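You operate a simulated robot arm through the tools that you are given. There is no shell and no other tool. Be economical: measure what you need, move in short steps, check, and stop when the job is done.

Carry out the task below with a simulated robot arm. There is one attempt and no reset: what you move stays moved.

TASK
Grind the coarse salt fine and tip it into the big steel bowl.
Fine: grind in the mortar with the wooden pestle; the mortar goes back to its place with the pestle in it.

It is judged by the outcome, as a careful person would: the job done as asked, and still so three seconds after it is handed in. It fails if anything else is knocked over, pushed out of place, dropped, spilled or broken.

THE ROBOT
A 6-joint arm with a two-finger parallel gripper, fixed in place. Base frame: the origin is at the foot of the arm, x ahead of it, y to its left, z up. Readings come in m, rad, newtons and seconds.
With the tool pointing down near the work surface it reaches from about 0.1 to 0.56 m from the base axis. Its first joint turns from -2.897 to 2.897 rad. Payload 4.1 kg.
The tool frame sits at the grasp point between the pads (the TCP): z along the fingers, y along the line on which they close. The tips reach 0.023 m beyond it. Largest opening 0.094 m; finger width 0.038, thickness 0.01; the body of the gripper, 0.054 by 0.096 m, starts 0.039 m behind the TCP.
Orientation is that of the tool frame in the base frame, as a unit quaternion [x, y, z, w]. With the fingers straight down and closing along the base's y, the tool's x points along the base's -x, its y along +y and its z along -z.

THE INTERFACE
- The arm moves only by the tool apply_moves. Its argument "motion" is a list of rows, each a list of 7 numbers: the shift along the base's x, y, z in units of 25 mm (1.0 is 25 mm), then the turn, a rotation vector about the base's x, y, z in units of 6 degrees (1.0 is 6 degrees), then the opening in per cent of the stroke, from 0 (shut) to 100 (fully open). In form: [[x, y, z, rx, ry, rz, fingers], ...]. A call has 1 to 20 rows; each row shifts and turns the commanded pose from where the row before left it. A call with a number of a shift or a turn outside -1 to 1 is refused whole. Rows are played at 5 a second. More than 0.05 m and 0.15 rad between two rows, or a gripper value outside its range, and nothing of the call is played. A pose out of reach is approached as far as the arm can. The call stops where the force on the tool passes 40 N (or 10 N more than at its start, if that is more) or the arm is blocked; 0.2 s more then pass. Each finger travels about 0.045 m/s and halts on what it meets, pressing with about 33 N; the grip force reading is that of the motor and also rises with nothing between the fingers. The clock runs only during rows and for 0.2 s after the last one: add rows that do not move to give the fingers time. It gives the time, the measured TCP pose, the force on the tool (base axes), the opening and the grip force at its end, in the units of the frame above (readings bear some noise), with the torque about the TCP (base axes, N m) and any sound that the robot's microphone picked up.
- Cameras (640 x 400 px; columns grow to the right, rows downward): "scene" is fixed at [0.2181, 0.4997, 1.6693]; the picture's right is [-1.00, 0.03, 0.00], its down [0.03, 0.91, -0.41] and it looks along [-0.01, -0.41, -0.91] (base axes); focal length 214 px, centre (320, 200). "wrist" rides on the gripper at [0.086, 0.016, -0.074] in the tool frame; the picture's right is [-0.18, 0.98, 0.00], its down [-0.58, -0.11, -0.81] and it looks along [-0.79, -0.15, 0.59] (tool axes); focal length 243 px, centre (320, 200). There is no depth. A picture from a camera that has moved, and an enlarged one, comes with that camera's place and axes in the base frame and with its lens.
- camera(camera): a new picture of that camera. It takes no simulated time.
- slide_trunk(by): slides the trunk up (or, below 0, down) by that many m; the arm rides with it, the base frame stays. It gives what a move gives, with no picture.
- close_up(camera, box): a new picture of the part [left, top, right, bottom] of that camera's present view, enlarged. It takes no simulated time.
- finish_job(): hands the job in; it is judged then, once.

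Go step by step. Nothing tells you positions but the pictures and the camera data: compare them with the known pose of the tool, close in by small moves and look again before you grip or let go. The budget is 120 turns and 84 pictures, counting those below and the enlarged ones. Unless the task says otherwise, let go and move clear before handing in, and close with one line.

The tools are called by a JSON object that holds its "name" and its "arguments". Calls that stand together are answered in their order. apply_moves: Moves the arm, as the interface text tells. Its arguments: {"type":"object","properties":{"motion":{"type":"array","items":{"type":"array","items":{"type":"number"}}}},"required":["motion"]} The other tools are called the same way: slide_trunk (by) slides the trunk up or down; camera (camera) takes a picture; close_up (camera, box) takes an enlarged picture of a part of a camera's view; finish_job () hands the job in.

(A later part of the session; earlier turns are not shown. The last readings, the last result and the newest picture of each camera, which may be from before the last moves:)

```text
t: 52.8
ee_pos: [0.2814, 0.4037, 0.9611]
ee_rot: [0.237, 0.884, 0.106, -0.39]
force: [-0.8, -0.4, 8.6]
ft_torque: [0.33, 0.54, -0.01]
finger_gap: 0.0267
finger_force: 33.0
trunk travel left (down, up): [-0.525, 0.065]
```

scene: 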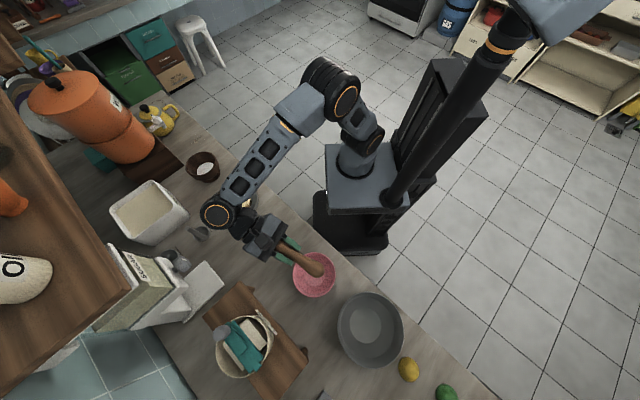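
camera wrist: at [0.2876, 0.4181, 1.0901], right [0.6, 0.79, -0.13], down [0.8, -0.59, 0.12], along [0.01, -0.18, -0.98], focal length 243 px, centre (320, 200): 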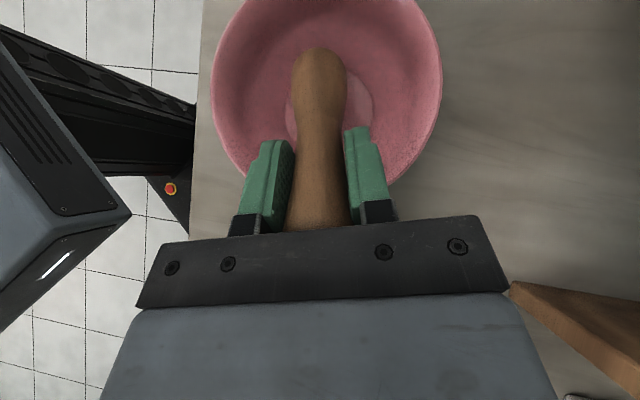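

The bulb is now on the bowl's floor (the torque matches). I'll release gently and look.

{"name": "apply_moves", "arguments": {"motion": [[0, 0, 0.05, 0, 0, 0, 36], [0, 0, 0, 0, 0, 0, 46], [0, 0, 0, 0, 0, 0, 46], [0, 0, 0, 0, 0, 0, 46]]}}

{"name": "camera", "arguments": {"camera": "wrist"}}

{"name": "close_up", "arguments": {"camera": "scene", "box": [220, 200, 380, 320]}}

```text
t: 53.8
ee_pos: [0.2832, 0.4028, 0.9616]
ee_rot: [0.238, 0.884, 0.106, -0.389]
force: [1.0, 0.3, 0.5]
ft_torque: [0.02, -0.01, -0.03]
finger_gap: 0.043
finger_force: 0.1
trunk travel left (down, up): [-0.525, 0.065]
```

```text
47 pictures are left
camera wrist: at [0.2875, 0.418, 1.076], right [0.6, 0.79, -0.13], down [0.8, -0.59, 0.12], along [0.01, -0.18, -0.98], focal length 243 px, centre (320, 200)
```

wrist: 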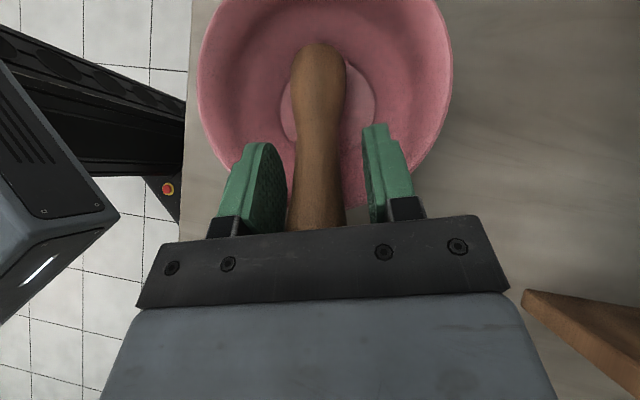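

```text
3.33 times, centred on (300, 260) of scene
camera zoom: at [0.2181, 0.4997, 1.6693], right [-1.0, 0.03, 0.0], down [0.03, 0.91, -0.41], along [-0.01, -0.41, -0.91], focal length 715 px, centre (387, 0)
```

zoom: 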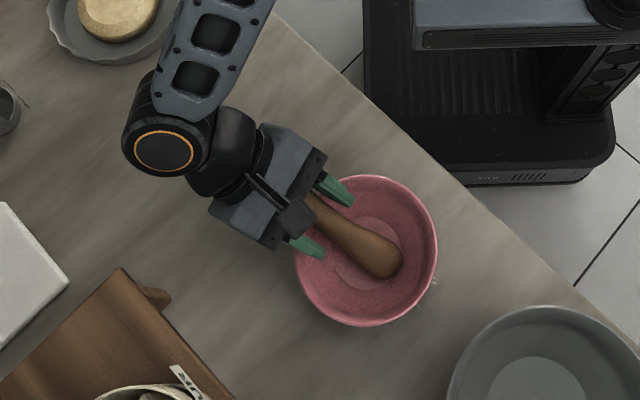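

The pestle leans stably in the pink bowl. I'll back off along the tool axis, go up, and bring the tool upright.

{"name": "apply_moves", "arguments": {"motion": [[0.3, -0.17, 0.3, 0, 0, 0, 46], [0.55, -0.32, 0.55, 0, 0, 0, 46], [0.55, -0.32, 0.6, 0, 0, 0, 46], [0.4, -0.2, 1, 0, 0, 0, 46], [0, 0, 1, 0, 0, 0, 46], [0, 0, 1, 0, 0, 0, 46], [0, 0, 1, -0.5, -0.866, 0, 46], [0, 0, 1, -0.5, -0.866, 0, 60], [0, 0, 0, -0.5, -0.866, 0, 80], [0, 0, 0, -0.5, -0.866, 0, 80], [0, 0, 0, -0.5, -0.866, 0, 80], [0, 0, 0, -0.5, -0.866, 0, 80], [0, 0, 0, -0.5, -0.866, 0, 80], [0, 0, 0, -0.5, -0.866, 0, 80], [0, 0, 0, 0, 0, 0, 80]]}}

{"name": "camera", "arguments": {"camera": "scene"}}

{"name": "close_up", "arguments": {"camera": "scene", "box": [260, 220, 420, 380]}}

```text
t: 57.0
ee_pos: [0.3271, 0.3777, 1.1239]
ee_rot: [0.259, 0.966, 0.001, 0.004]
force: [-0.5, 0.9, -0.4]
ft_torque: [-0.02, 0.04, 0.01]
finger_gap: 0.0752
finger_force: 0.0
trunk travel left (down, up): [-0.525, 0.065]
```

```text
45 pictures are left
```

scene: 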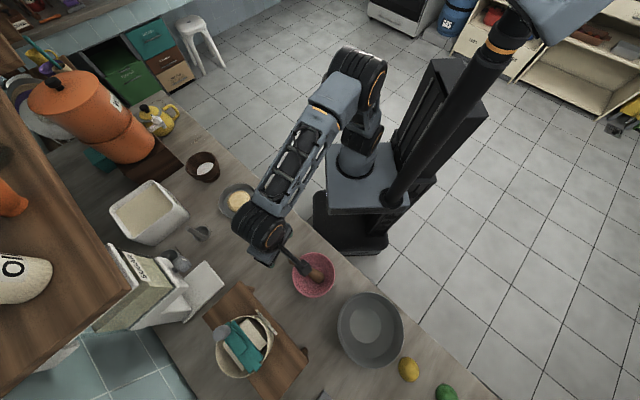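

```text
2.50 times, centred on (340, 300) of scene
camera zoom: at [0.2181, 0.4997, 1.6693], right [-1.0, 0.03, 0.0], down [0.03, 0.91, -0.41], along [-0.01, -0.41, -0.91], focal length 536 px, centre (270, -50)
```

zoom: 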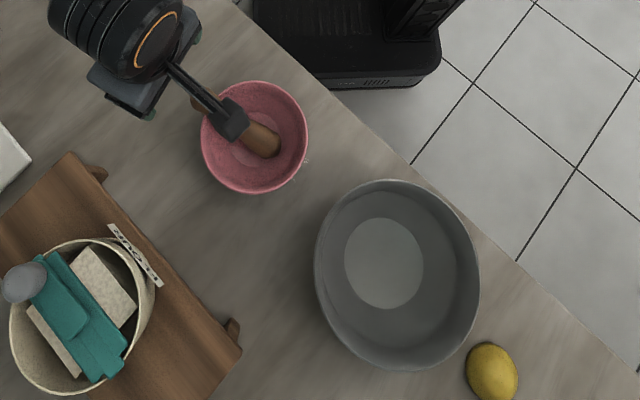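

Everything is in place. Next I return to the mortar, stopping short of it to measure its walls for a grip on the left wall.

{"name": "apply_moves", "arguments": {"motion": [[0.7, -0.98, 0.2, 0, 0, 0.385, 100], [0.7, -0.98, 0.2, 0, 0, 0.385, 100], [0.7, -0.98, 0, 0, 0, 0.385, 100], [0.7, -0.98, 0, 0, 0, 0.385, 100], [0.7, -0.98, 0, 0, 0, 0.385, 100], [0.7, -0.98, 0, 0, 0, 0.385, 100], [0.7, -0.98, 0, 0, 0, 0.385, 100], [0.7, -0.98, 0, 0, 0, 0.385, 100], [0.7, -0.98, 0, 0, 0, 0.385, 100], [0.7, -0.98, 0, 0, 0, 0.385, 100], [0.7, -0.98, 0, 0, 0, 0.385, 100], [0.7, -0.98, 0, 0, 0, 0.385, 100], [0.7, -0.98, 0, 0, 0, 0.385, 100], [0, 0, 0, 0, 0, 0, 100]]}}

{"name": "camera", "arguments": {"camera": "wrist"}}

{"name": "close_up", "arguments": {"camera": "scene", "box": [160, 130, 240, 190]}}

```text
t: 60.0
ee_pos: [0.5557, 0.059, 1.1335]
ee_rot: [0.0, 1.0, 0.003, 0.003]
force: [-0.2, 0.4, 0.6]
ft_torque: [-0.02, 0.04, 0.04]
finger_gap: 0.0941
finger_force: 0.1
trunk travel left (down, up): [-0.525, 0.065]
```

```text
43 pictures are left
camera wrist: at [0.4693, 0.0742, 1.2074], right [0.18, 0.98, 0.01], down [0.58, -0.11, 0.81], along [0.8, -0.14, -0.59], focal length 243 px, centre (320, 200)
```

wrist: 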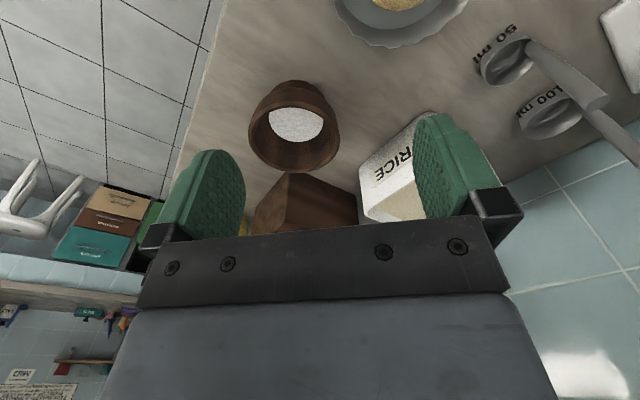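

```text
6.67 times, centred on (200, 160) of scene
camera zoom: at [0.2181, 0.4997, 1.6693], right [-1.0, 0.03, 0.0], down [0.03, 0.91, -0.41], along [-0.01, -0.41, -0.91], focal length 1430 px, centre (1120, 467)
```

zoom: 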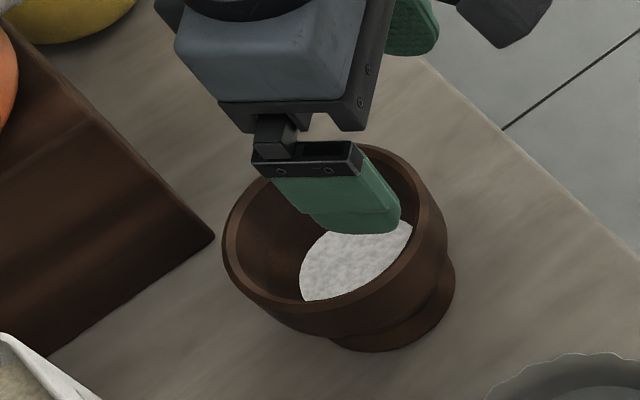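

{"name": "close_up", "arguments": {"camera": "wrist", "box": [240, 70, 352, 180]}}

```text
3.64 times, centred on (296, 125) of wrist
camera zoom: at [0.4693, 0.0742, 1.2074], right [0.18, 0.98, 0.01], down [0.58, -0.11, 0.81], along [0.8, -0.14, -0.59], focal length 882 px, centre (407, 473)
```

zoom: 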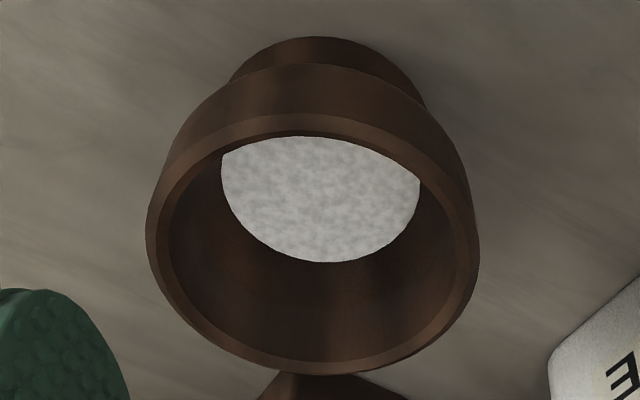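

The mortar centre is about (0.680, 0.003) and its rim is at z ≈ 0.942, with walls leaning out roughly 25°. I'll grip the near-left wall with the tool turned 45° and tilted to match the wall, and stop at a pre-grasp pose to check.

{"name": "apply_moves", "arguments": {"motion": [[0, 0, 0, 0, 0, 0.94, 100], [0, 0, 0, 0, 0, 0.94, 100], [0, 0, 0, 0, 0, 0.94, 100], [0, 0, 0, 0, 0, 0.94, 100], [0, 0, 0, 0, 0, 0.94, 100], [0, 0, 0, 0, 0, 0.94, 100], [0, 0, 0, 0, 0, 0.94, 100], [0, 0, 0, 0, 0, 0.92, 100], [0.47, 0.07, 0, -0.59, -0.59, 0, 100], [0.47, 0.07, 0, -0.59, -0.59, 0, 100], [0.47, 0.07, 0, -0.59, -0.59, 0, 100], [0.47, 0.07, 0, -0.59, -0.59, 0, 100], [0.47, 0.07, 0, -0.59, -0.59, 0, 100], [0, 0, -1, 0, 0, 0, 100], [0, 0, -1, 0, 0, 0, 100], [0, 0, -1, 0, 0, 0, 100], [0, 0, -1, 0, 0, 0, 100], [0, 0, -0.6, 0, 0, 0, 100], [0, 0, 0, 0, 0, 0, 100]]}}

{"name": "camera", "arguments": {"camera": "wrist"}}

{"name": "close_up", "arguments": {"camera": "scene", "box": [160, 120, 256, 192]}}

```text
t: 64.0
ee_pos: [0.6139, 0.0682, 1.018]
ee_rot: [-0.375, 0.902, -0.197, 0.086]
force: [-1.1, 0.2, 0.3]
ft_torque: [0.01, 0.02, -0.02]
finger_gap: 0.0939
finger_force: 0.1
trunk travel left (down, up): [-0.525, 0.065]
```

```text
40 pictures are left
camera wrist: at [0.5199, 0.0388, 1.0786], right [-0.5, 0.76, -0.41], down [0.24, 0.58, 0.78], along [0.83, 0.3, -0.47], focal length 243 px, centre (320, 200)
```

wrist: 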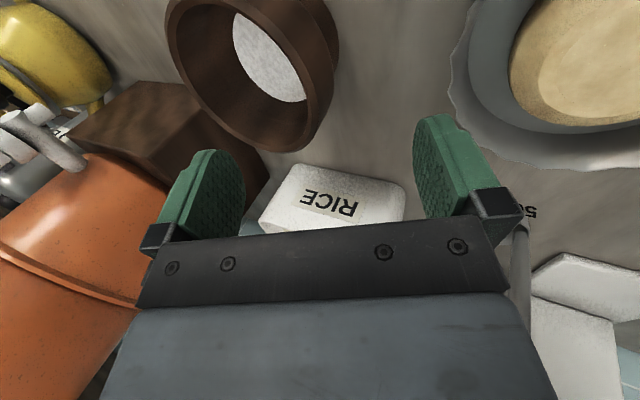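

```text
5.56 times, centred on (208, 156) of scene
camera zoom: at [0.2181, 0.4997, 1.6693], right [-1.0, 0.03, 0.0], down [0.03, 0.91, -0.41], along [-0.01, -0.41, -0.91], focal length 1192 px, centre (942, 444)
```

zoom: 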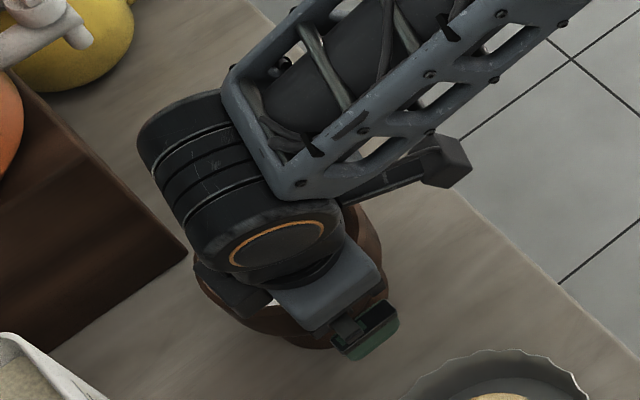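

{"name": "close_up", "arguments": {"camera": "wrist", "box": [150, 0, 390, 180]}}

```text
2.22 times, centred on (270, 90) of wrist
camera zoom: at [0.5199, 0.0388, 1.0786], right [-0.5, 0.76, -0.41], down [0.24, 0.58, 0.78], along [0.83, 0.3, -0.47], focal length 539 px, centre (431, 444)
```

zoom: 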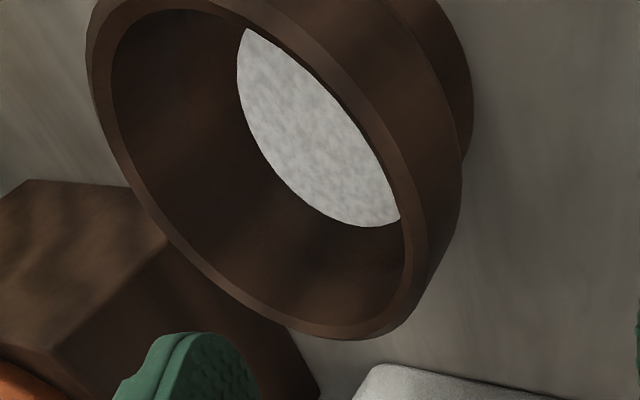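

The axis aims at the wall within a few millimetres. I'm advancing along the tool axis to straddle the wall.

{"name": "apply_moves", "arguments": {"motion": [[0.232, -0.232, -0.656, 0, 0, 0, 100], [0.232, -0.232, -0.656, 0, 0, 0, 100], [0.232, -0.232, -0.656, 0, 0, 0, 100], [0.232, -0.232, -0.656, 0, 0, 0, 100], [0.232, -0.232, -0.656, 0, 0, 0, 100], [0, 0, 0, 0, 0, 0, 100]]}}

{"name": "camera", "arguments": {"camera": "wrist"}}

{"name": "close_up", "arguments": {"camera": "scene", "box": [160, 120, 256, 192]}}

```text
t: 65.3
ee_pos: [0.643, 0.039, 0.9364]
ee_rot: [-0.375, 0.902, -0.197, 0.086]
force: [0.5, 0.3, -0.7]
ft_torque: [0.0, -0.01, 0.01]
finger_gap: 0.0941
finger_force: 0.1
trunk travel left (down, up): [-0.525, 0.065]
```

```text
37 pictures are left
camera wrist: at [0.5492, 0.0096, 0.9972], right [-0.5, 0.76, -0.41], down [0.24, 0.58, 0.78], along [0.83, 0.3, -0.47], focal length 243 px, centre (320, 200)
```

wrist: 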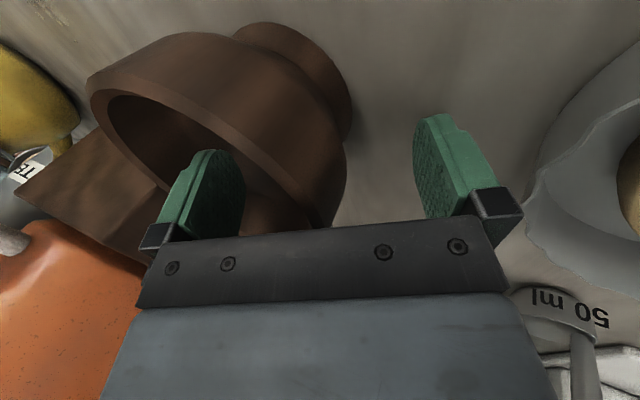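

```text
5.56 times, centred on (208, 156) of scene
camera zoom: at [0.2181, 0.4997, 1.6693], right [-1.0, 0.03, 0.0], down [0.03, 0.91, -0.41], along [-0.01, -0.41, -0.91], focal length 1192 px, centre (942, 444)
```

zoom: 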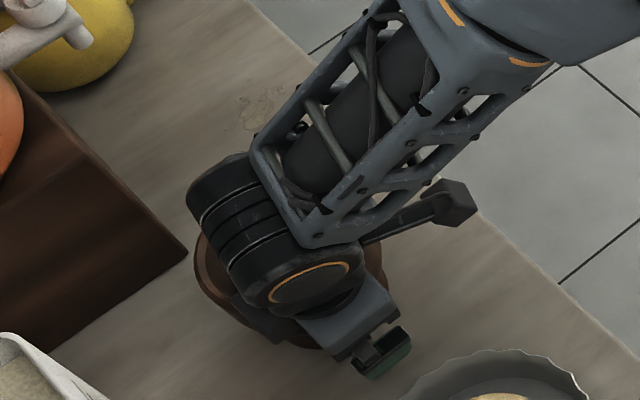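

The wall is between the fingers. I'll close part way and check the forces before gripping.

{"name": "apply_moves", "arguments": {"motion": [[0, 0, 0, 0, 0, 0, 70], [0, 0, 0, 0, 0, 0, 45], [0, 0, 0, 0, 0, 0, 35], [0, 0, 0, 0, 0, 0, 30], [0, 0, 0, 0, 0, 0, 30]]}}

{"name": "camera", "arguments": {"camera": "wrist"}}

```text
t: 66.5
ee_pos: [0.6439, 0.0389, 0.9376]
ee_rot: [-0.375, 0.902, -0.197, 0.085]
force: [0.0, 0.1, 0.6]
ft_torque: [-0.01, -0.05, 0.01]
finger_gap: 0.0282
finger_force: 0.0
trunk travel left (down, up): [-0.525, 0.065]
```

```text
35 pictures are left
camera wrist: at [0.5491, 0.0097, 0.9974], right [-0.5, 0.76, -0.41], down [0.24, 0.58, 0.78], along [0.83, 0.3, -0.47], focal length 243 px, centre (320, 200)
```

wrist: 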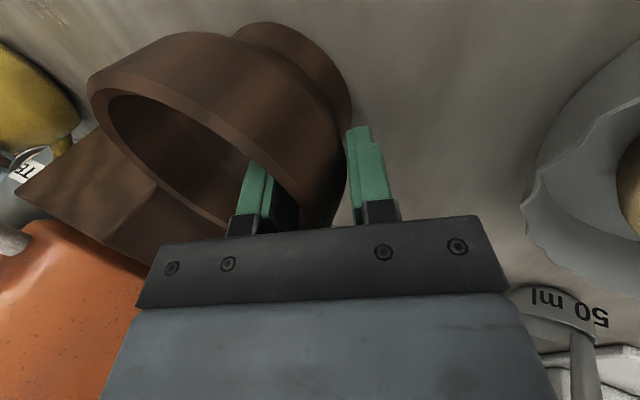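

Centred well with no contact yet; I'll close fully.

{"name": "apply_moves", "arguments": {"motion": [[0, 0, 0, 0, 0, 0, 20], [0, 0, 0, 0, 0, 0, 12], [0, 0, 0, 0, 0, 0, 6], [0, 0, 0, 0, 0, 0, 0], [0, 0, 0, 0, 0, 0, 0], [0, 0, 0, 0, 0, 0, 0]]}}

{"name": "camera", "arguments": {"camera": "wrist"}}

```text
t: 68.0
ee_pos: [0.6427, 0.0388, 0.9366]
ee_rot: [-0.375, 0.902, -0.197, 0.086]
force: [0.9, -0.5, -4.2]
ft_torque: [0.13, 0.13, 0.03]
finger_gap: 0.0153
finger_force: 32.4
trunk travel left (down, up): [-0.525, 0.065]
```

```text
34 pictures are left
camera wrist: at [0.5493, 0.0097, 0.9973], right [-0.5, 0.76, -0.41], down [0.24, 0.58, 0.78], along [0.83, 0.3, -0.47], focal length 243 px, centre (320, 200)
```

wrist: 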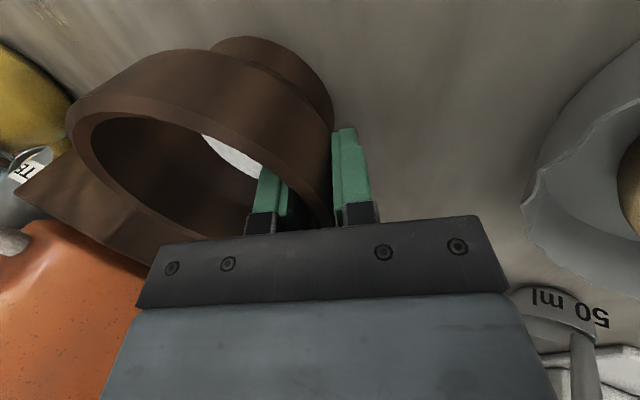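

Gripped on a 15 mm wall; the mortar rocked slightly to fit the pads. I'll lift a little and check it holds level.

{"name": "apply_moves", "arguments": {"motion": [[0, 0, 0.2, 0, 0, 0, 0], [0, 0, 0.3, 0, 0, 0, 0], [0, 0, 0.5, 0, 0, 0, 0], [0, 0, 0.5, 0, 0, 0, 0], [0, 0, 0, 0, 0, 0, 0]]}}

{"name": "camera", "arguments": {"camera": "wrist"}}

{"name": "close_up", "arguments": {"camera": "scene", "box": [160, 120, 256, 192]}}

```text
t: 69.2
ee_pos: [0.6425, 0.0398, 0.9742]
ee_rot: [-0.374, 0.902, -0.197, 0.086]
force: [0.2, 0.0, -3.4]
ft_torque: [0.11, 0.1, 0.02]
finger_gap: 0.0152
finger_force: 33.0
trunk travel left (down, up): [-0.525, 0.065]
```

```text
33 pictures are left
camera wrist: at [0.5492, 0.0095, 1.0342], right [-0.5, 0.76, -0.41], down [0.24, 0.58, 0.78], along [0.83, 0.3, -0.47], focal length 243 px, centre (320, 200)
```

wrist: 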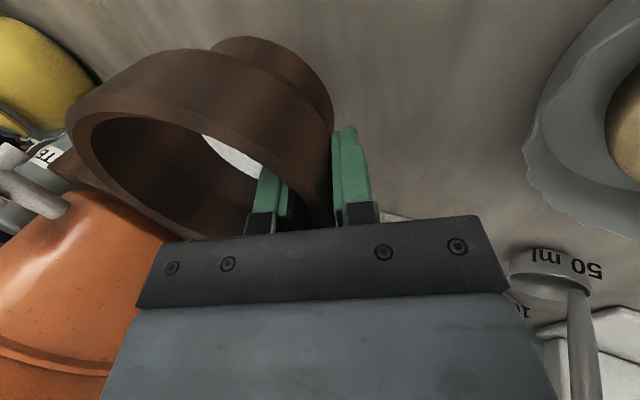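

```text
5.56 times, centred on (208, 156) of scene
camera zoom: at [0.2181, 0.4997, 1.6693], right [-1.0, 0.03, 0.0], down [0.03, 0.91, -0.41], along [-0.01, -0.41, -0.91], focal length 1192 px, centre (942, 444)
```

zoom: 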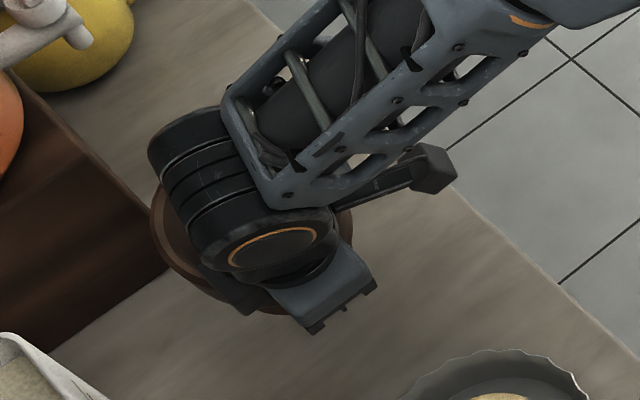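

The mortar is firmly held (about 0.35 kg), its opening leaning around 12° toward the gripper. I'll lift, level it, and carry it toward the steel bowl, keeping it inside the pink bowl's line.

{"name": "apply_moves", "arguments": {"motion": [[-0.1, 0, 0.97, 0.235, 0.235, 0, 0], [-0.3, 0, 0.97, 0.235, 0.235, 0, 0], [-0.3, 0, 0.97, 0.235, 0.235, 0, 0], [-0.3, 0, 0.97, 0.235, 0.235, 0, 0], [-0.4, 0, 0.97, 0.235, 0.235, 0, 0], [-0.4, 0, 0.97, 0.235, 0.235, 0, 0], [0, 0, 0, 0, 0, 0, 0]]}}

{"name": "camera", "arguments": {"camera": "wrist"}}

{"name": "camera", "arguments": {"camera": "scene"}}

```text
t: 70.8
ee_pos: [0.5982, 0.0404, 1.1187]
ee_rot: [-0.38, 0.918, -0.102, 0.046]
force: [-0.1, -0.5, -3.1]
ft_torque: [0.13, 0.09, -0.01]
finger_gap: 0.0153
finger_force: 32.9
trunk travel left (down, up): [-0.525, 0.065]
```

```text
31 pictures are left
camera wrist: at [0.5138, 0.0008, 1.1872], right [-0.55, 0.81, -0.22], down [0.35, 0.46, 0.81], along [0.76, 0.37, -0.54], focal length 243 px, centre (320, 200)
```

wrist: 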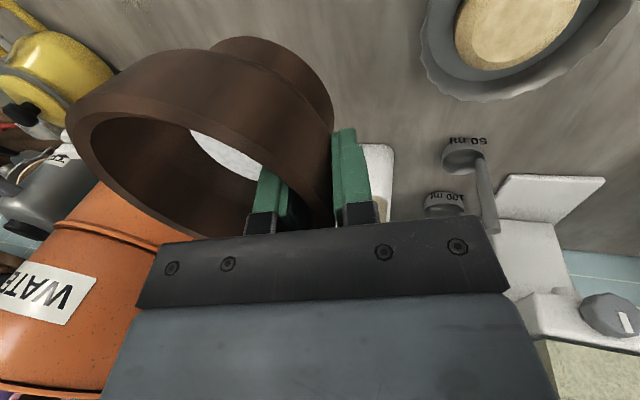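

```text
30 pictures are left
```

scene: 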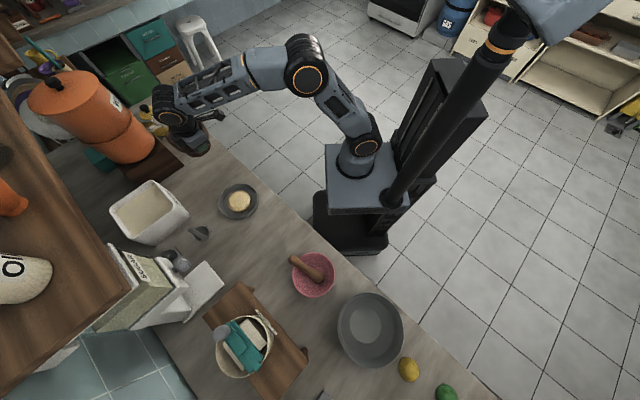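

All good. Carrying on toward the bowl with the tool turning to face it.

{"name": "apply_moves", "arguments": {"motion": [[-0.99, 0.74, 0.1, 0, 0, 0.46, 0], [-0.99, 0.74, 0, 0, 0, 0.46, 0], [-0.99, 0.74, 0, 0, 0, 0.46, 0], [-0.99, 0.74, 0, 0, 0, 0.46, 0], [-0.99, 0.74, 0, 0, 0, 0.46, 0], [-0.99, 0.74, 0, 0, 0, 0.46, 0], [-0.99, 0.74, 0, 0, 0, 0.46, 0], [-0.99, 0.74, 0, 0, 0, 0.46, 0], [-0.99, 0.74, 0, 0, 0, 0.46, 0], [-0.99, 0.74, 0, 0, 0, 0.46, 0], [-0.99, 0.74, 0, 0, 0, 0.46, 0], [-0.99, 0.74, 0, 0, 0, 0.46, 0], [-0.99, 0.74, 0, 0, 0, 0.46, 0], [-0.99, 0.74, 0, 0, 0, 0.46, 0], [0, 0, 0, 0, 0, 0, 0]]}}

{"name": "apply_moves", "arguments": {"motion": [[-0.98, 0.7, 0, 0, 0, 0, 0], [-0.98, 0.7, 0, 0, 0, 0, 0], [-0.98, 0.7, 0, 0, 0, 0, 0], [-0.98, 0.7, 0, 0, 0, 0, 0], [-0.98, 0.7, 0, 0, 0, 0, 0], [-0.98, 0.7, 0, 0, 0, 0, 0], [-0.98, 0.7, 0, 0, 0, 0, 0], [-0.98, 0.7, 0, 0, 0, 0, 0], [-0.98, 0.7, 0, 0, 0, 0, 0], [-0.98, 0.7, 0, 0, 0, 0, 0], [0, 0, 0, 0, 0, 0, 0]]}}

{"name": "camera", "arguments": {"camera": "wrist"}}

{"name": "camera", "arguments": {"camera": "scene"}}

```text
t: 74.0
ee_pos: [0.2512, 0.2991, 1.1216]
ee_rot: [-0.663, 0.74, -0.081, 0.077]
force: [0.4, 0.0, -2.9]
ft_torque: [0.03, 0.17, 0.01]
finger_gap: 0.0151
finger_force: 33.2
trunk travel left (down, up): [-0.525, 0.065]
```

```text
t: 76.3
ee_pos: [0.0055, 0.4736, 1.1216]
ee_rot: [-0.663, 0.74, -0.081, 0.077]
force: [-0.3, -1.0, -3.8]
ft_torque: [0.05, 0.19, 0.02]
finger_gap: 0.0148
finger_force: 32.9
trunk travel left (down, up): [-0.525, 0.065]
```

```text
29 pictures are left
camera wrist: at [-0.0353, 0.3904, 1.1899], right [-0.93, 0.29, -0.22], down [-0.01, 0.58, 0.81], along [0.36, 0.76, -0.54], focal length 243 px, centre (320, 200)
```

wrist: 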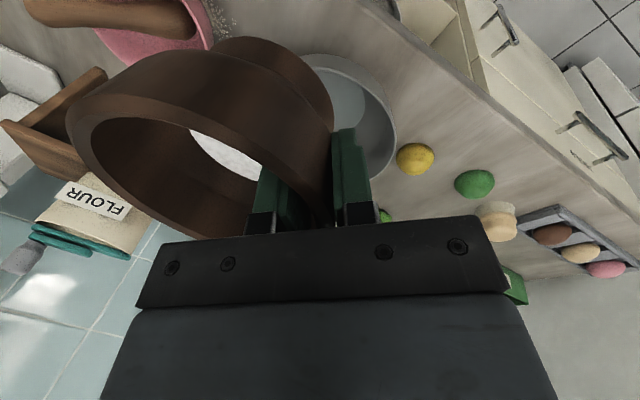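

```text
28 pictures are left
```

scene: 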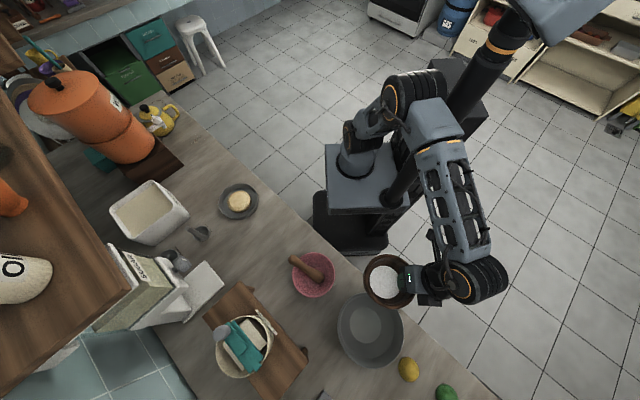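

The salt is still level in the mortar and the steel bowl's centre is at about (0.074, 0.594). I'll move over it and begin tilting about the grip axis, opening toward the robot.

{"name": "apply_moves", "arguments": {"motion": [[0.12, 0.84, -0.1, 0, 0, 0, 0], [0.12, 0.84, -0.1, 0, 0, 0, 0], [0.12, 0.84, -0.2, 0, 0, 0, 0], [0.12, 0.84, -0.2, 0, 0, 0, 0], [0.12, 0.84, -0.3, 0, 0, 0, 0], [0.14, 0.84, -0.3, 0, 0, 0, 0], [0, 0, 0, 0.99, -0.108, 0, 0], [0, 0, 0, 0.99, -0.108, 0, 0], [0, 0, 0, 0.99, -0.108, 0, 0], [0, 0, 0, 0.99, -0.108, 0, 0], [0, 0, 0, 0.99, -0.108, 0, 0], [0, 0, 0, 0.99, -0.108, 0, 0], [0, 0, 0, 0, 0, 0, 0]]}}

{"name": "camera", "arguments": {"camera": "wrist"}}

{"name": "close_up", "arguments": {"camera": "scene", "box": [280, 220, 480, 400]}}

```text
t: 79.2
ee_pos: [0.0246, 0.5987, 1.0915]
ee_rot: [-0.605, 0.726, 0.128, 0.301]
force: [-0.2, 0.0, -3.7]
ft_torque: [-0.02, 0.14, 0.05]
finger_gap: 0.0152
finger_force: 32.8
trunk travel left (down, up): [-0.525, 0.065]
```

```text
27 pictures are left
camera wrist: at [-0.02, 0.4927, 1.0958], right [-0.92, 0.38, -0.07], down [-0.07, 0.0, 1.0], along [0.38, 0.93, 0.03], focal length 243 px, centre (320, 200)
```

wrist: 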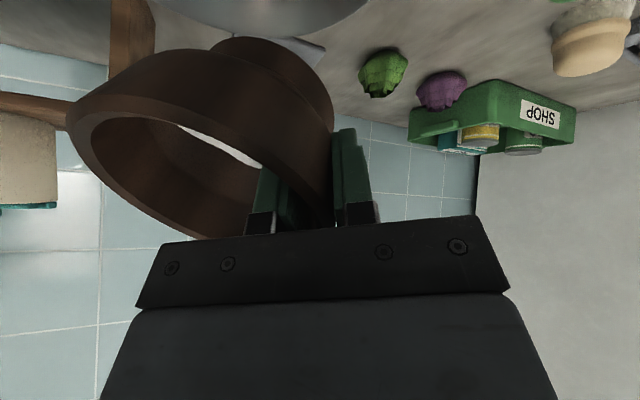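

```text
2.22 times, centred on (380, 310) of scene
camera zoom: at [0.2181, 0.4997, 1.6693], right [-1.0, 0.03, 0.0], down [0.03, 0.91, -0.41], along [-0.01, -0.41, -0.91], focal length 477 px, centre (187, -44)
```

zoom: 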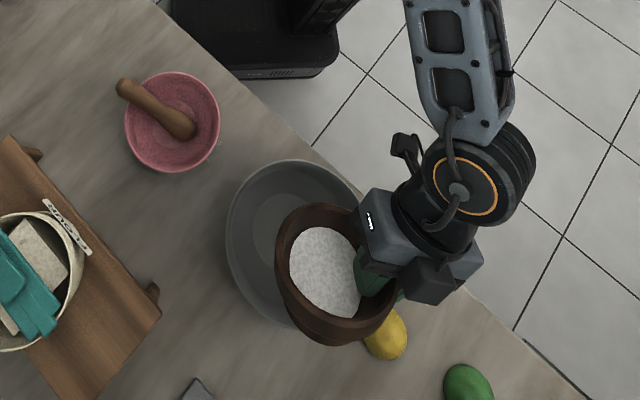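

The mortar is right over the bowl. Continuing the tilt.

{"name": "apply_moves", "arguments": {"motion": [[0, 0, 0, 0.99, -0.108, 0, 0], [0, 0, 0, 0.99, -0.108, 0, 0], [0, 0, 0, 0.99, -0.108, 0, 0], [0, 0, 0, 0.99, -0.108, 0, 0], [0, 0, 0, 0.99, -0.108, 0, 0], [0, 0, 0, 0.99, -0.108, 0, 0], [0, 0, 0, 0, 0, 0, 0]]}}

{"name": "close_up", "arguments": {"camera": "scene", "box": [280, 220, 480, 400]}}

```text
t: 80.8
ee_pos: [0.0236, 0.5997, 1.09]
ee_rot: [-0.487, 0.642, 0.323, 0.496]
force: [-0.2, 0.4, -2.7]
ft_torque: [-0.07, 0.16, -0.01]
finger_gap: 0.0153
finger_force: 33.2
trunk travel left (down, up): [-0.525, 0.065]
```

```text
2.22 times, centred on (380, 310) of scene
camera zoom: at [0.2181, 0.4997, 1.6693], right [-1.0, 0.03, 0.0], down [0.03, 0.91, -0.41], along [-0.01, -0.41, -0.91], focal length 477 px, centre (187, -44)
```

zoom: 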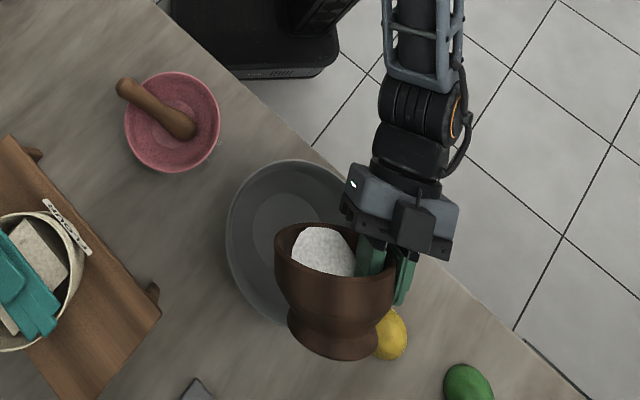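

Salt is still held at 72°; tilting further.

{"name": "apply_moves", "arguments": {"motion": [[0, 0, 0, 0.99, -0.108, 0, 0], [0, 0, 0, 0.99, -0.108, 0, 0], [0, 0, 0, 0.99, -0.108, 0, 0], [0, 0, 0, 0.99, -0.108, 0, 0], [0, 0, 0, 0, 0, 0, 0]]}}

{"name": "close_up", "arguments": {"camera": "scene", "box": [280, 220, 480, 400]}}

```text
t: 82.0
ee_pos: [0.0247, 0.6002, 1.0911]
ee_rot: [-0.382, 0.55, 0.438, 0.6]
force: [0.4, 0.1, -4.2]
ft_torque: [-0.07, 0.15, -0.02]
finger_gap: 0.0153
finger_force: 32.9
trunk travel left (down, up): [-0.525, 0.065]
```

```text
2.22 times, centred on (380, 310) of scene
camera zoom: at [0.2181, 0.4997, 1.6693], right [-1.0, 0.03, 0.0], down [0.03, 0.91, -0.41], along [-0.01, -0.41, -0.91], focal length 477 px, centre (187, -44)
```

zoom: 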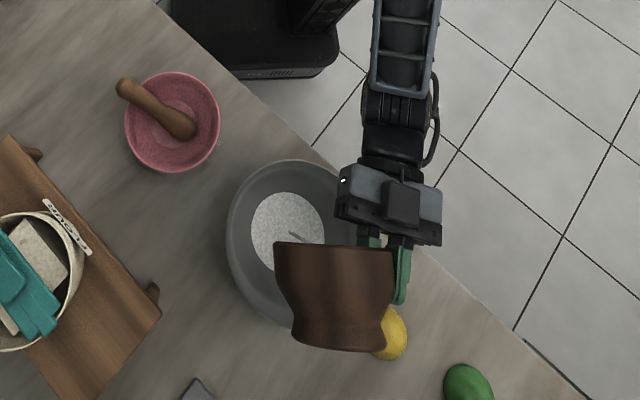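

Salt has fallen into the steel bowl. I'll tilt further and dwell to empty it completely.

{"name": "apply_moves", "arguments": {"motion": [[0, 0, 0, 0.99, -0.108, 0, 0], [0, 0, 0, 0.99, -0.108, 0, 0], [0, 0, 0, 0.99, -0.108, 0, 0], [0, 0, 0, 0.99, -0.108, 0, 0], [0, 0, 0, 0.99, -0.108, 0, 0], [0, 0, 0, 0, 0, 0, 0], [0, 0, 0, 0, 0, 0, 0], [0, 0, 0, 0, 0, 0, 0], [0, 0, 0, 0, 0, 0, 0], [0, 0, 0, 0, 0, 0, 0]]}}

{"name": "close_up", "arguments": {"camera": "scene", "box": [280, 220, 480, 400]}}

{"name": "camera", "arguments": {"camera": "wrist"}}

```text
t: 84.2
ee_pos: [0.0244, 0.5999, 1.0924]
ee_rot: [-0.228, 0.402, 0.552, 0.694]
force: [0.6, -0.7, -3.0]
ft_torque: [-0.02, 0.15, 0.02]
finger_gap: 0.0153
finger_force: 32.9
trunk travel left (down, up): [-0.525, 0.065]
```

```text
2.22 times, centred on (380, 310) of scene
camera zoom: at [0.2181, 0.4997, 1.6693], right [-1.0, 0.03, 0.0], down [0.03, 0.91, -0.41], along [-0.01, -0.41, -0.91], focal length 477 px, centre (187, -44)
```

zoom: 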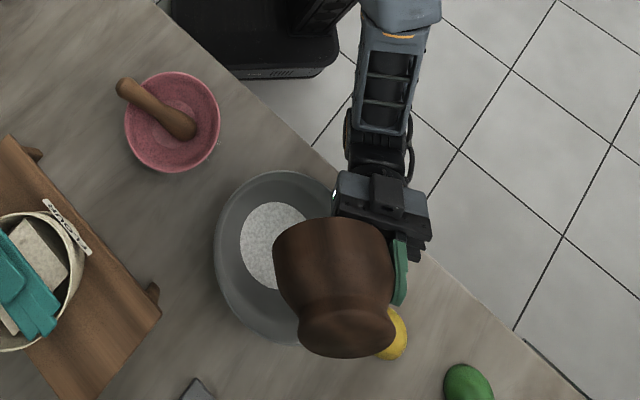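

```text
22 pictures are left
camera wrist: at [-0.0086, 0.5975, 0.9811], right [-0.95, 0.17, 0.28], down [-0.18, -0.98, 0.0], along [0.27, -0.05, 0.96], focal length 243 px, centre (320, 200)
```

wrist: 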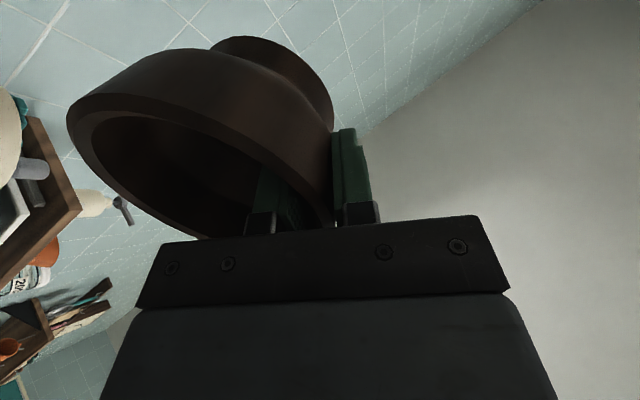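

The mortar is empty and the salt is in the bowl, but the low-hanging wrist camera nudged the bowl about 1 cm. I'll lift straight up before tilting back.

{"name": "apply_moves", "arguments": {"motion": [[0, 0, 0.5, 0, 0, 0, 0], [0, 0, 1, 0, 0, 0, 0], [0, 0, 1, 0, 0, 0, 0], [0, 0, 1, 0, 0, 0, 0], [0, 0, 0, -0.99, 0.108, 0, 0], [0, 0, 0, -0.99, 0.108, 0, 0], [0, 0, 0, -0.99, 0.108, 0, 0], [0, 0, 0, -0.99, 0.108, 0, 0], [0, 0, 0, -0.99, 0.108, 0, 0], [0, 0, 0, -0.99, 0.108, 0, 0], [0, 0, 0, -0.99, 0.108, 0, 0], [0, 0, 0, -0.99, 0.108, 0, 0], [0, 0, 0, -0.99, 0.108, 0, 0], [0, 0, 0, -0.99, 0.108, 0, 0]]}}

{"name": "apply_moves", "arguments": {"motion": [[0, 0, 0, -0.99, 0.108, 0, 0], [0, 0, 0, -0.99, 0.108, 0, 0], [0, 0, 0, -0.99, 0.108, 0, 0], [0, 0, 0, -0.99, 0.108, 0, 0], [0, 0, 0, -0.99, 0.108, 0, 0], [0, 0, 0, -0.99, 0.108, 0, 0], [0, 0, 0, -0.99, 0.108, 0, 0], [0, 0, 0, -0.99, 0.108, 0, 0], [0, 0, 0, -0.99, 0.108, 0, 0], [0, 0, 0, -0.99, 0.108, 0, 0], [0, 0, 0, -0.99, 0.108, 0, 0], [-0.14, -0.9, 0, 0, 0, 0, 0], [-0.14, -0.9, 0, 0, 0, 0, 0], [-0.14, -0.9, 0, 0, 0, 0, 0], [-0.14, -0.9, 0, 0, 0, 0, 0], [-0.1, -0.9, 0, 0, 0, 0, 0], [-0.1, -0.5, 0, 0, 0, 0, 0], [0, 0, 0, 0, 0, 0, 0]]}}

{"name": "close_up", "arguments": {"camera": "scene", "box": [280, 220, 480, 400]}}

```text
t: 87.2
ee_pos: [0.0237, 0.5992, 1.1795]
ee_rot: [-0.511, 0.661, 0.293, 0.465]
force: [-0.5, -0.5, -3.7]
ft_torque: [-0.04, 0.15, -0.01]
finger_gap: 0.0151
finger_force: 33.1
trunk travel left (down, up): [-0.525, 0.065]
```

```text
t: 91.0
ee_pos: [0.0064, 0.4688, 1.1761]
ee_rot: [-0.663, 0.74, -0.081, 0.076]
force: [0.6, 0.4, -3.1]
ft_torque: [-0.01, 0.12, -0.02]
finger_gap: 0.015
finger_force: 33.4
out of reach, approached as far as the arm can: row 11
trunk travel left (down, up): [-0.525, 0.065]
```

```text
2.22 times, centred on (380, 310) of scene
camera zoom: at [0.2181, 0.4997, 1.6693], right [-1.0, 0.03, 0.0], down [0.03, 0.91, -0.41], along [-0.01, -0.41, -0.91], focal length 477 px, centre (187, -44)
```

zoom: 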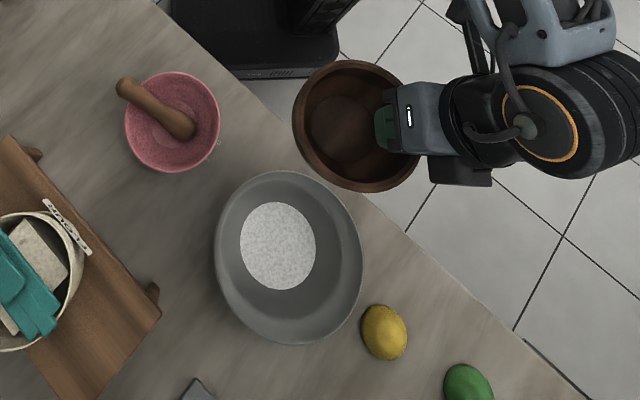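

The mortar is empty and all the fine salt sits in the steel bowl. Now I'll carry the mortar back along the same route.

{"name": "apply_moves", "arguments": {"motion": [[0.976, -0.676, 0, 0, 0, 0, 0], [0.976, -0.676, 0, 0, 0, 0, 0], [0.976, -0.676, 0, 0, 0, 0, 0], [0.976, -0.676, 0, 0, 0, 0, 0], [0.976, -0.676, 0, 0, 0, 0, 0], [0.976, -0.676, -0.3, 0, 0, 0, 0], [0.976, -0.676, -0.3, 0, 0, 0, 0], [0.976, -0.676, -0.3, 0, 0, 0, 0], [0.976, -0.676, -0.3, 0, 0, 0, 0], [0.976, -0.676, -0.3, 0, 0, 0, 0], [0, 0, 0, 0, 0, 0, 0]]}}

{"name": "apply_moves", "arguments": {"motion": [[0.99, -0.74, -0.1, 0, 0, -0.46, 0], [0.99, -0.74, -0.1, 0, 0, -0.46, 0], [0.99, -0.74, -0.1, 0, 0, -0.46, 0], [0.99, -0.74, -0.1, 0, 0, -0.46, 0], [0.99, -0.74, 0, 0, 0, -0.46, 0], [0.99, -0.74, 0, 0, 0, -0.46, 0], [0.99, -0.74, 0, 0, 0, -0.46, 0], [0.99, -0.74, 0, 0, 0, -0.46, 0], [0.99, -0.74, 0, 0, 0, -0.46, 0], [0.99, -0.74, 0, 0, 0, -0.46, 0], [0.99, -0.74, 0, 0, 0, -0.46, 0], [0.99, -0.74, 0, 0, 0, -0.46, 0], [0.99, -0.74, 0, 0, 0, -0.46, 0], [0.99, -0.74, 0, 0, 0, -0.46, 0], [0, 0, 0, 0, 0, 0, 0]]}}

```text
t: 93.3
ee_pos: [0.2493, 0.2984, 1.1392]
ee_rot: [-0.664, 0.74, -0.08, 0.078]
force: [-1.0, -0.5, -3.3]
ft_torque: [0.0, 0.17, -0.01]
finger_gap: 0.0155
finger_force: 33.4
trunk travel left (down, up): [-0.525, 0.065]
```

```text
t: 96.5
ee_pos: [0.5977, 0.0399, 1.1291]
ee_rot: [-0.381, 0.918, -0.101, 0.046]
force: [0.2, -0.7, -2.4]
ft_torque: [0.12, 0.08, 0.0]
finger_gap: 0.0153
finger_force: 32.5
trunk travel left (down, up): [-0.525, 0.065]
```

Now above its place; moving over the original spot and lowering to just above the counter.

{"name": "apply_moves", "arguments": {"motion": [[0.6, -0.12, -0.5, 0, 0, 0, 0], [0.7, -0.12, -0.7, 0, 0, 0, 0], [0.7, 0, -1, 0, 0, 0, 0], [0, 0, -1, 0, 0, 0, 0], [0, 0, -1, 0, 0, 0, 0], [0, 0, -1, 0, 0, 0, 0], [0, 0, -0.9, 0, 0, 0, 0], [0, 0, 0, 0, 0, 0, 0]]}}

{"name": "camera", "arguments": {"camera": "wrist"}}

{"name": "close_up", "arguments": {"camera": "scene", "box": [160, 130, 240, 190]}}

```text
t: 98.3
ee_pos: [0.6478, 0.0342, 0.9755]
ee_rot: [-0.38, 0.918, -0.102, 0.046]
force: [-0.6, -0.3, -2.9]
ft_torque: [0.11, 0.11, -0.01]
finger_gap: 0.0155
finger_force: 33.1
trunk travel left (down, up): [-0.525, 0.065]
```

```text
20 pictures are left
camera wrist: at [0.5629, -0.0054, 1.0441], right [-0.55, 0.81, -0.22], down [0.35, 0.46, 0.81], along [0.76, 0.37, -0.54], focal length 243 px, centre (320, 200)
```

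wrist: 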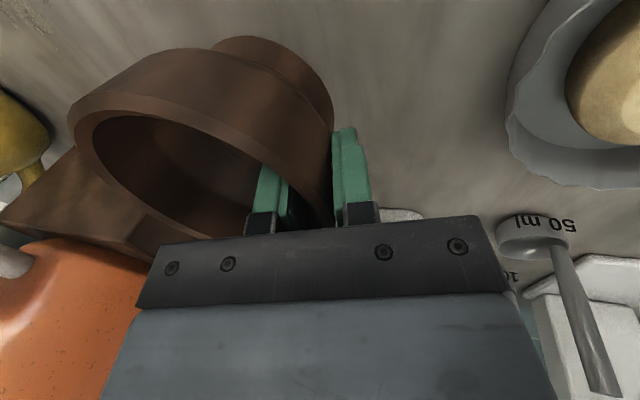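

```text
6.67 times, centred on (200, 160) of scene
camera zoom: at [0.2181, 0.4997, 1.6693], right [-1.0, 0.03, 0.0], down [0.03, 0.91, -0.41], along [-0.01, -0.41, -0.91], focal length 1430 px, centre (1120, 467)
```

zoom: 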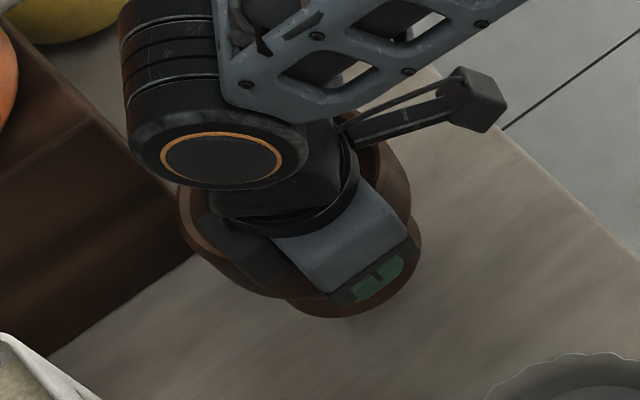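

Position agrees with the original spot within a few millimetres. I'll lower slowly until it touches.

{"name": "apply_moves", "arguments": {"motion": [[0.05, 0, -0.4, 0, 0, 0, 0], [0, 0, -0.3, 0, 0, 0, 0], [0, 0, -0.2, 0, 0, 0, 0], [0, 0, -0.15, 0, 0, 0, 0], [0, 0, 0, 0, 0, 0, 0]]}}

```text
t: 99.5
ee_pos: [0.6478, 0.0335, 0.9505]
ee_rot: [-0.381, 0.918, -0.102, 0.046]
force: [-0.2, -0.4, -3.0]
ft_torque: [0.11, 0.08, 0.0]
finger_gap: 0.0154
finger_force: 32.8
trunk travel left (down, up): [-0.525, 0.065]
```

{"name": "apply_moves", "arguments": {"motion": [[0, 0, -0.15, 0, 0, 0, 0], [0, 0, -0.15, 0, 0, 0, 0], [0, 0, -0.15, 0, 0, 0, 0], [0, 0, 0, 0, 0, 0, 0]]}}

```text
t: 100.5
ee_pos: [0.649, 0.0352, 0.9399]
ee_rot: [-0.382, 0.917, -0.102, 0.048]
force: [-1.2, 0.0, 7.5]
ft_torque: [-0.69, -0.39, -0.05]
finger_gap: 0.0154
finger_force: 33.3
trunk travel left (down, up): [-0.525, 0.065]
```

Contact is on the far edge of the foot, so the mortar leans slightly away. I'll tilt 3° to level it and lower a bit more.

{"name": "apply_moves", "arguments": {"motion": [[0, 0, 0, -0.18, -0.18, 0, 0], [0, 0, -0.05, -0.18, -0.18, 0, 0], [0, 0, -0.05, 0, 0, 0, 0], [0, 0, 0, 0, 0, 0, 0]]}}

```text
t: 101.5
ee_pos: [0.6483, 0.0354, 0.938]
ee_rot: [-0.38, 0.914, -0.126, 0.059]
force: [-5.0, 3.5, 17.1]
ft_torque: [0.17, 0.4, -0.01]
finger_gap: 0.0155
finger_force: 33.1
trunk travel left (down, up): [-0.525, 0.065]
```

Now the near edge carries the load, so level lies in between. I'll go back half and release gently.

{"name": "apply_moves", "arguments": {"motion": [[0, 0, 0.06, 0.13, 0.13, 0, 0], [0, 0, 0, 0, 0, 0, 0]]}}

{"name": "apply_moves", "arguments": {"motion": [[0, 0, 0, 0, 0, 0, 20], [0, 0, 0, 0, 0, 0, 30], [0, 0, 0, 0, 0, 0, 30], [0, 0, 0, 0, 0, 0, 30]]}}

{"name": "camera", "arguments": {"camera": "wrist"}}

```text
t: 102.2
ee_pos: [0.6476, 0.0337, 0.9375]
ee_rot: [-0.379, 0.916, -0.118, 0.053]
force: [2.3, 1.2, 13.4]
ft_torque: [-0.05, -0.01, 0.04]
finger_gap: 0.0152
finger_force: 32.9
trunk travel left (down, up): [-0.525, 0.065]
```

```text
t: 103.2
ee_pos: [0.6487, 0.0347, 0.938]
ee_rot: [-0.381, 0.916, -0.118, 0.052]
force: [-0.1, -0.4, -0.4]
ft_torque: [0.01, 0.01, -0.03]
finger_gap: 0.0279
finger_force: 0.0
trunk travel left (down, up): [-0.525, 0.065]
```

```text
18 pictures are left
camera wrist: at [0.562, -0.0033, 1.0053], right [-0.54, 0.8, -0.25], down [0.33, 0.48, 0.81], along [0.77, 0.36, -0.53], focal length 243 px, centre (320, 200)
```

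wrist: 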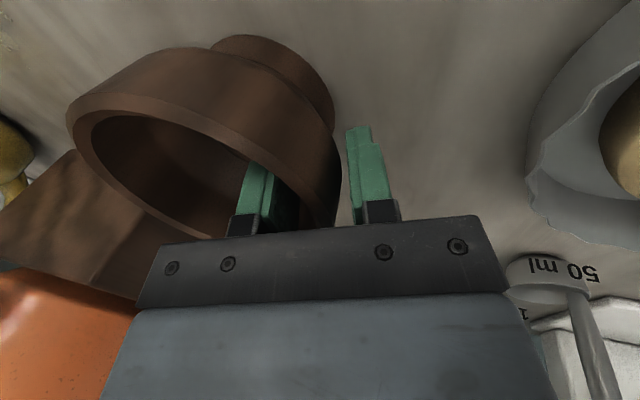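

Released and standing. I'll retreat along the tool axis and check the mortar's position.

{"name": "apply_moves", "arguments": {"motion": [[-0.09, 0.09, 0.48, 0, 0, 0, 30], [-0.177, 0.177, 0.968, 0, 0, 0, 32], [-0.177, 0.177, 0.968, 0, 0, 0, 40], [-0.177, 0.177, 0.968, 0, 0, 0, 50], [-0.5, 0.5, 1, 0, 0, 0, 50], [-1, 0.8, 1, 0, 0, 0, 50], [-1, 0.8, 0, 0.25, 0.25, -0.4, 50], [-1, 0.8, 0, 0.3, 0.3, -0.4, 50], [-1, 0.8, 0, 0.3, 0.3, -0.4, 50], [-1, 0.8, 0, 0.3, 0.3, -0.4, 50], [-1, 0.8, 0, 0.3, 0.3, -0.4, 50], [-1, 0.8, 0, 0.25, 0.25, -0.4, 50], [0, 0, 0, 0, 0, 0, 50]]}}

{"name": "close_up", "arguments": {"camera": "scene", "box": [160, 130, 240, 190]}}

{"name": "camera", "arguments": {"camera": "scene"}}

```text
t: 106.0
ee_pos: [0.4447, 0.2027, 1.0728]
ee_rot: [-0.265, 0.964, -0.007, -0.01]
force: [0.7, -0.3, 1.1]
ft_torque: [0.01, 0.0, -0.02]
finger_gap: 0.0468
finger_force: 0.2
trunk travel left (down, up): [-0.525, 0.065]
```

```text
6.67 times, centred on (200, 160) of scene
camera zoom: at [0.2181, 0.4997, 1.6693], right [-1.0, 0.03, 0.0], down [0.03, 0.91, -0.41], along [-0.01, -0.41, -0.91], focal length 1430 px, centre (1120, 467)
```

zoom: 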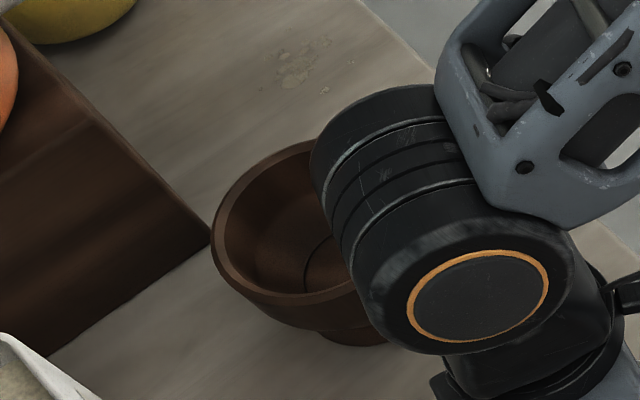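

```text
16 pictures are left
```

scene: 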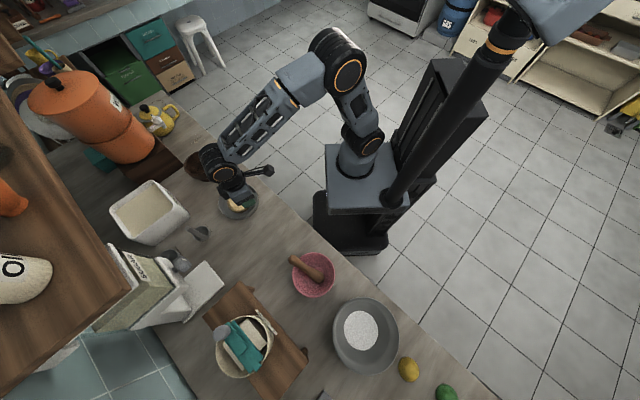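

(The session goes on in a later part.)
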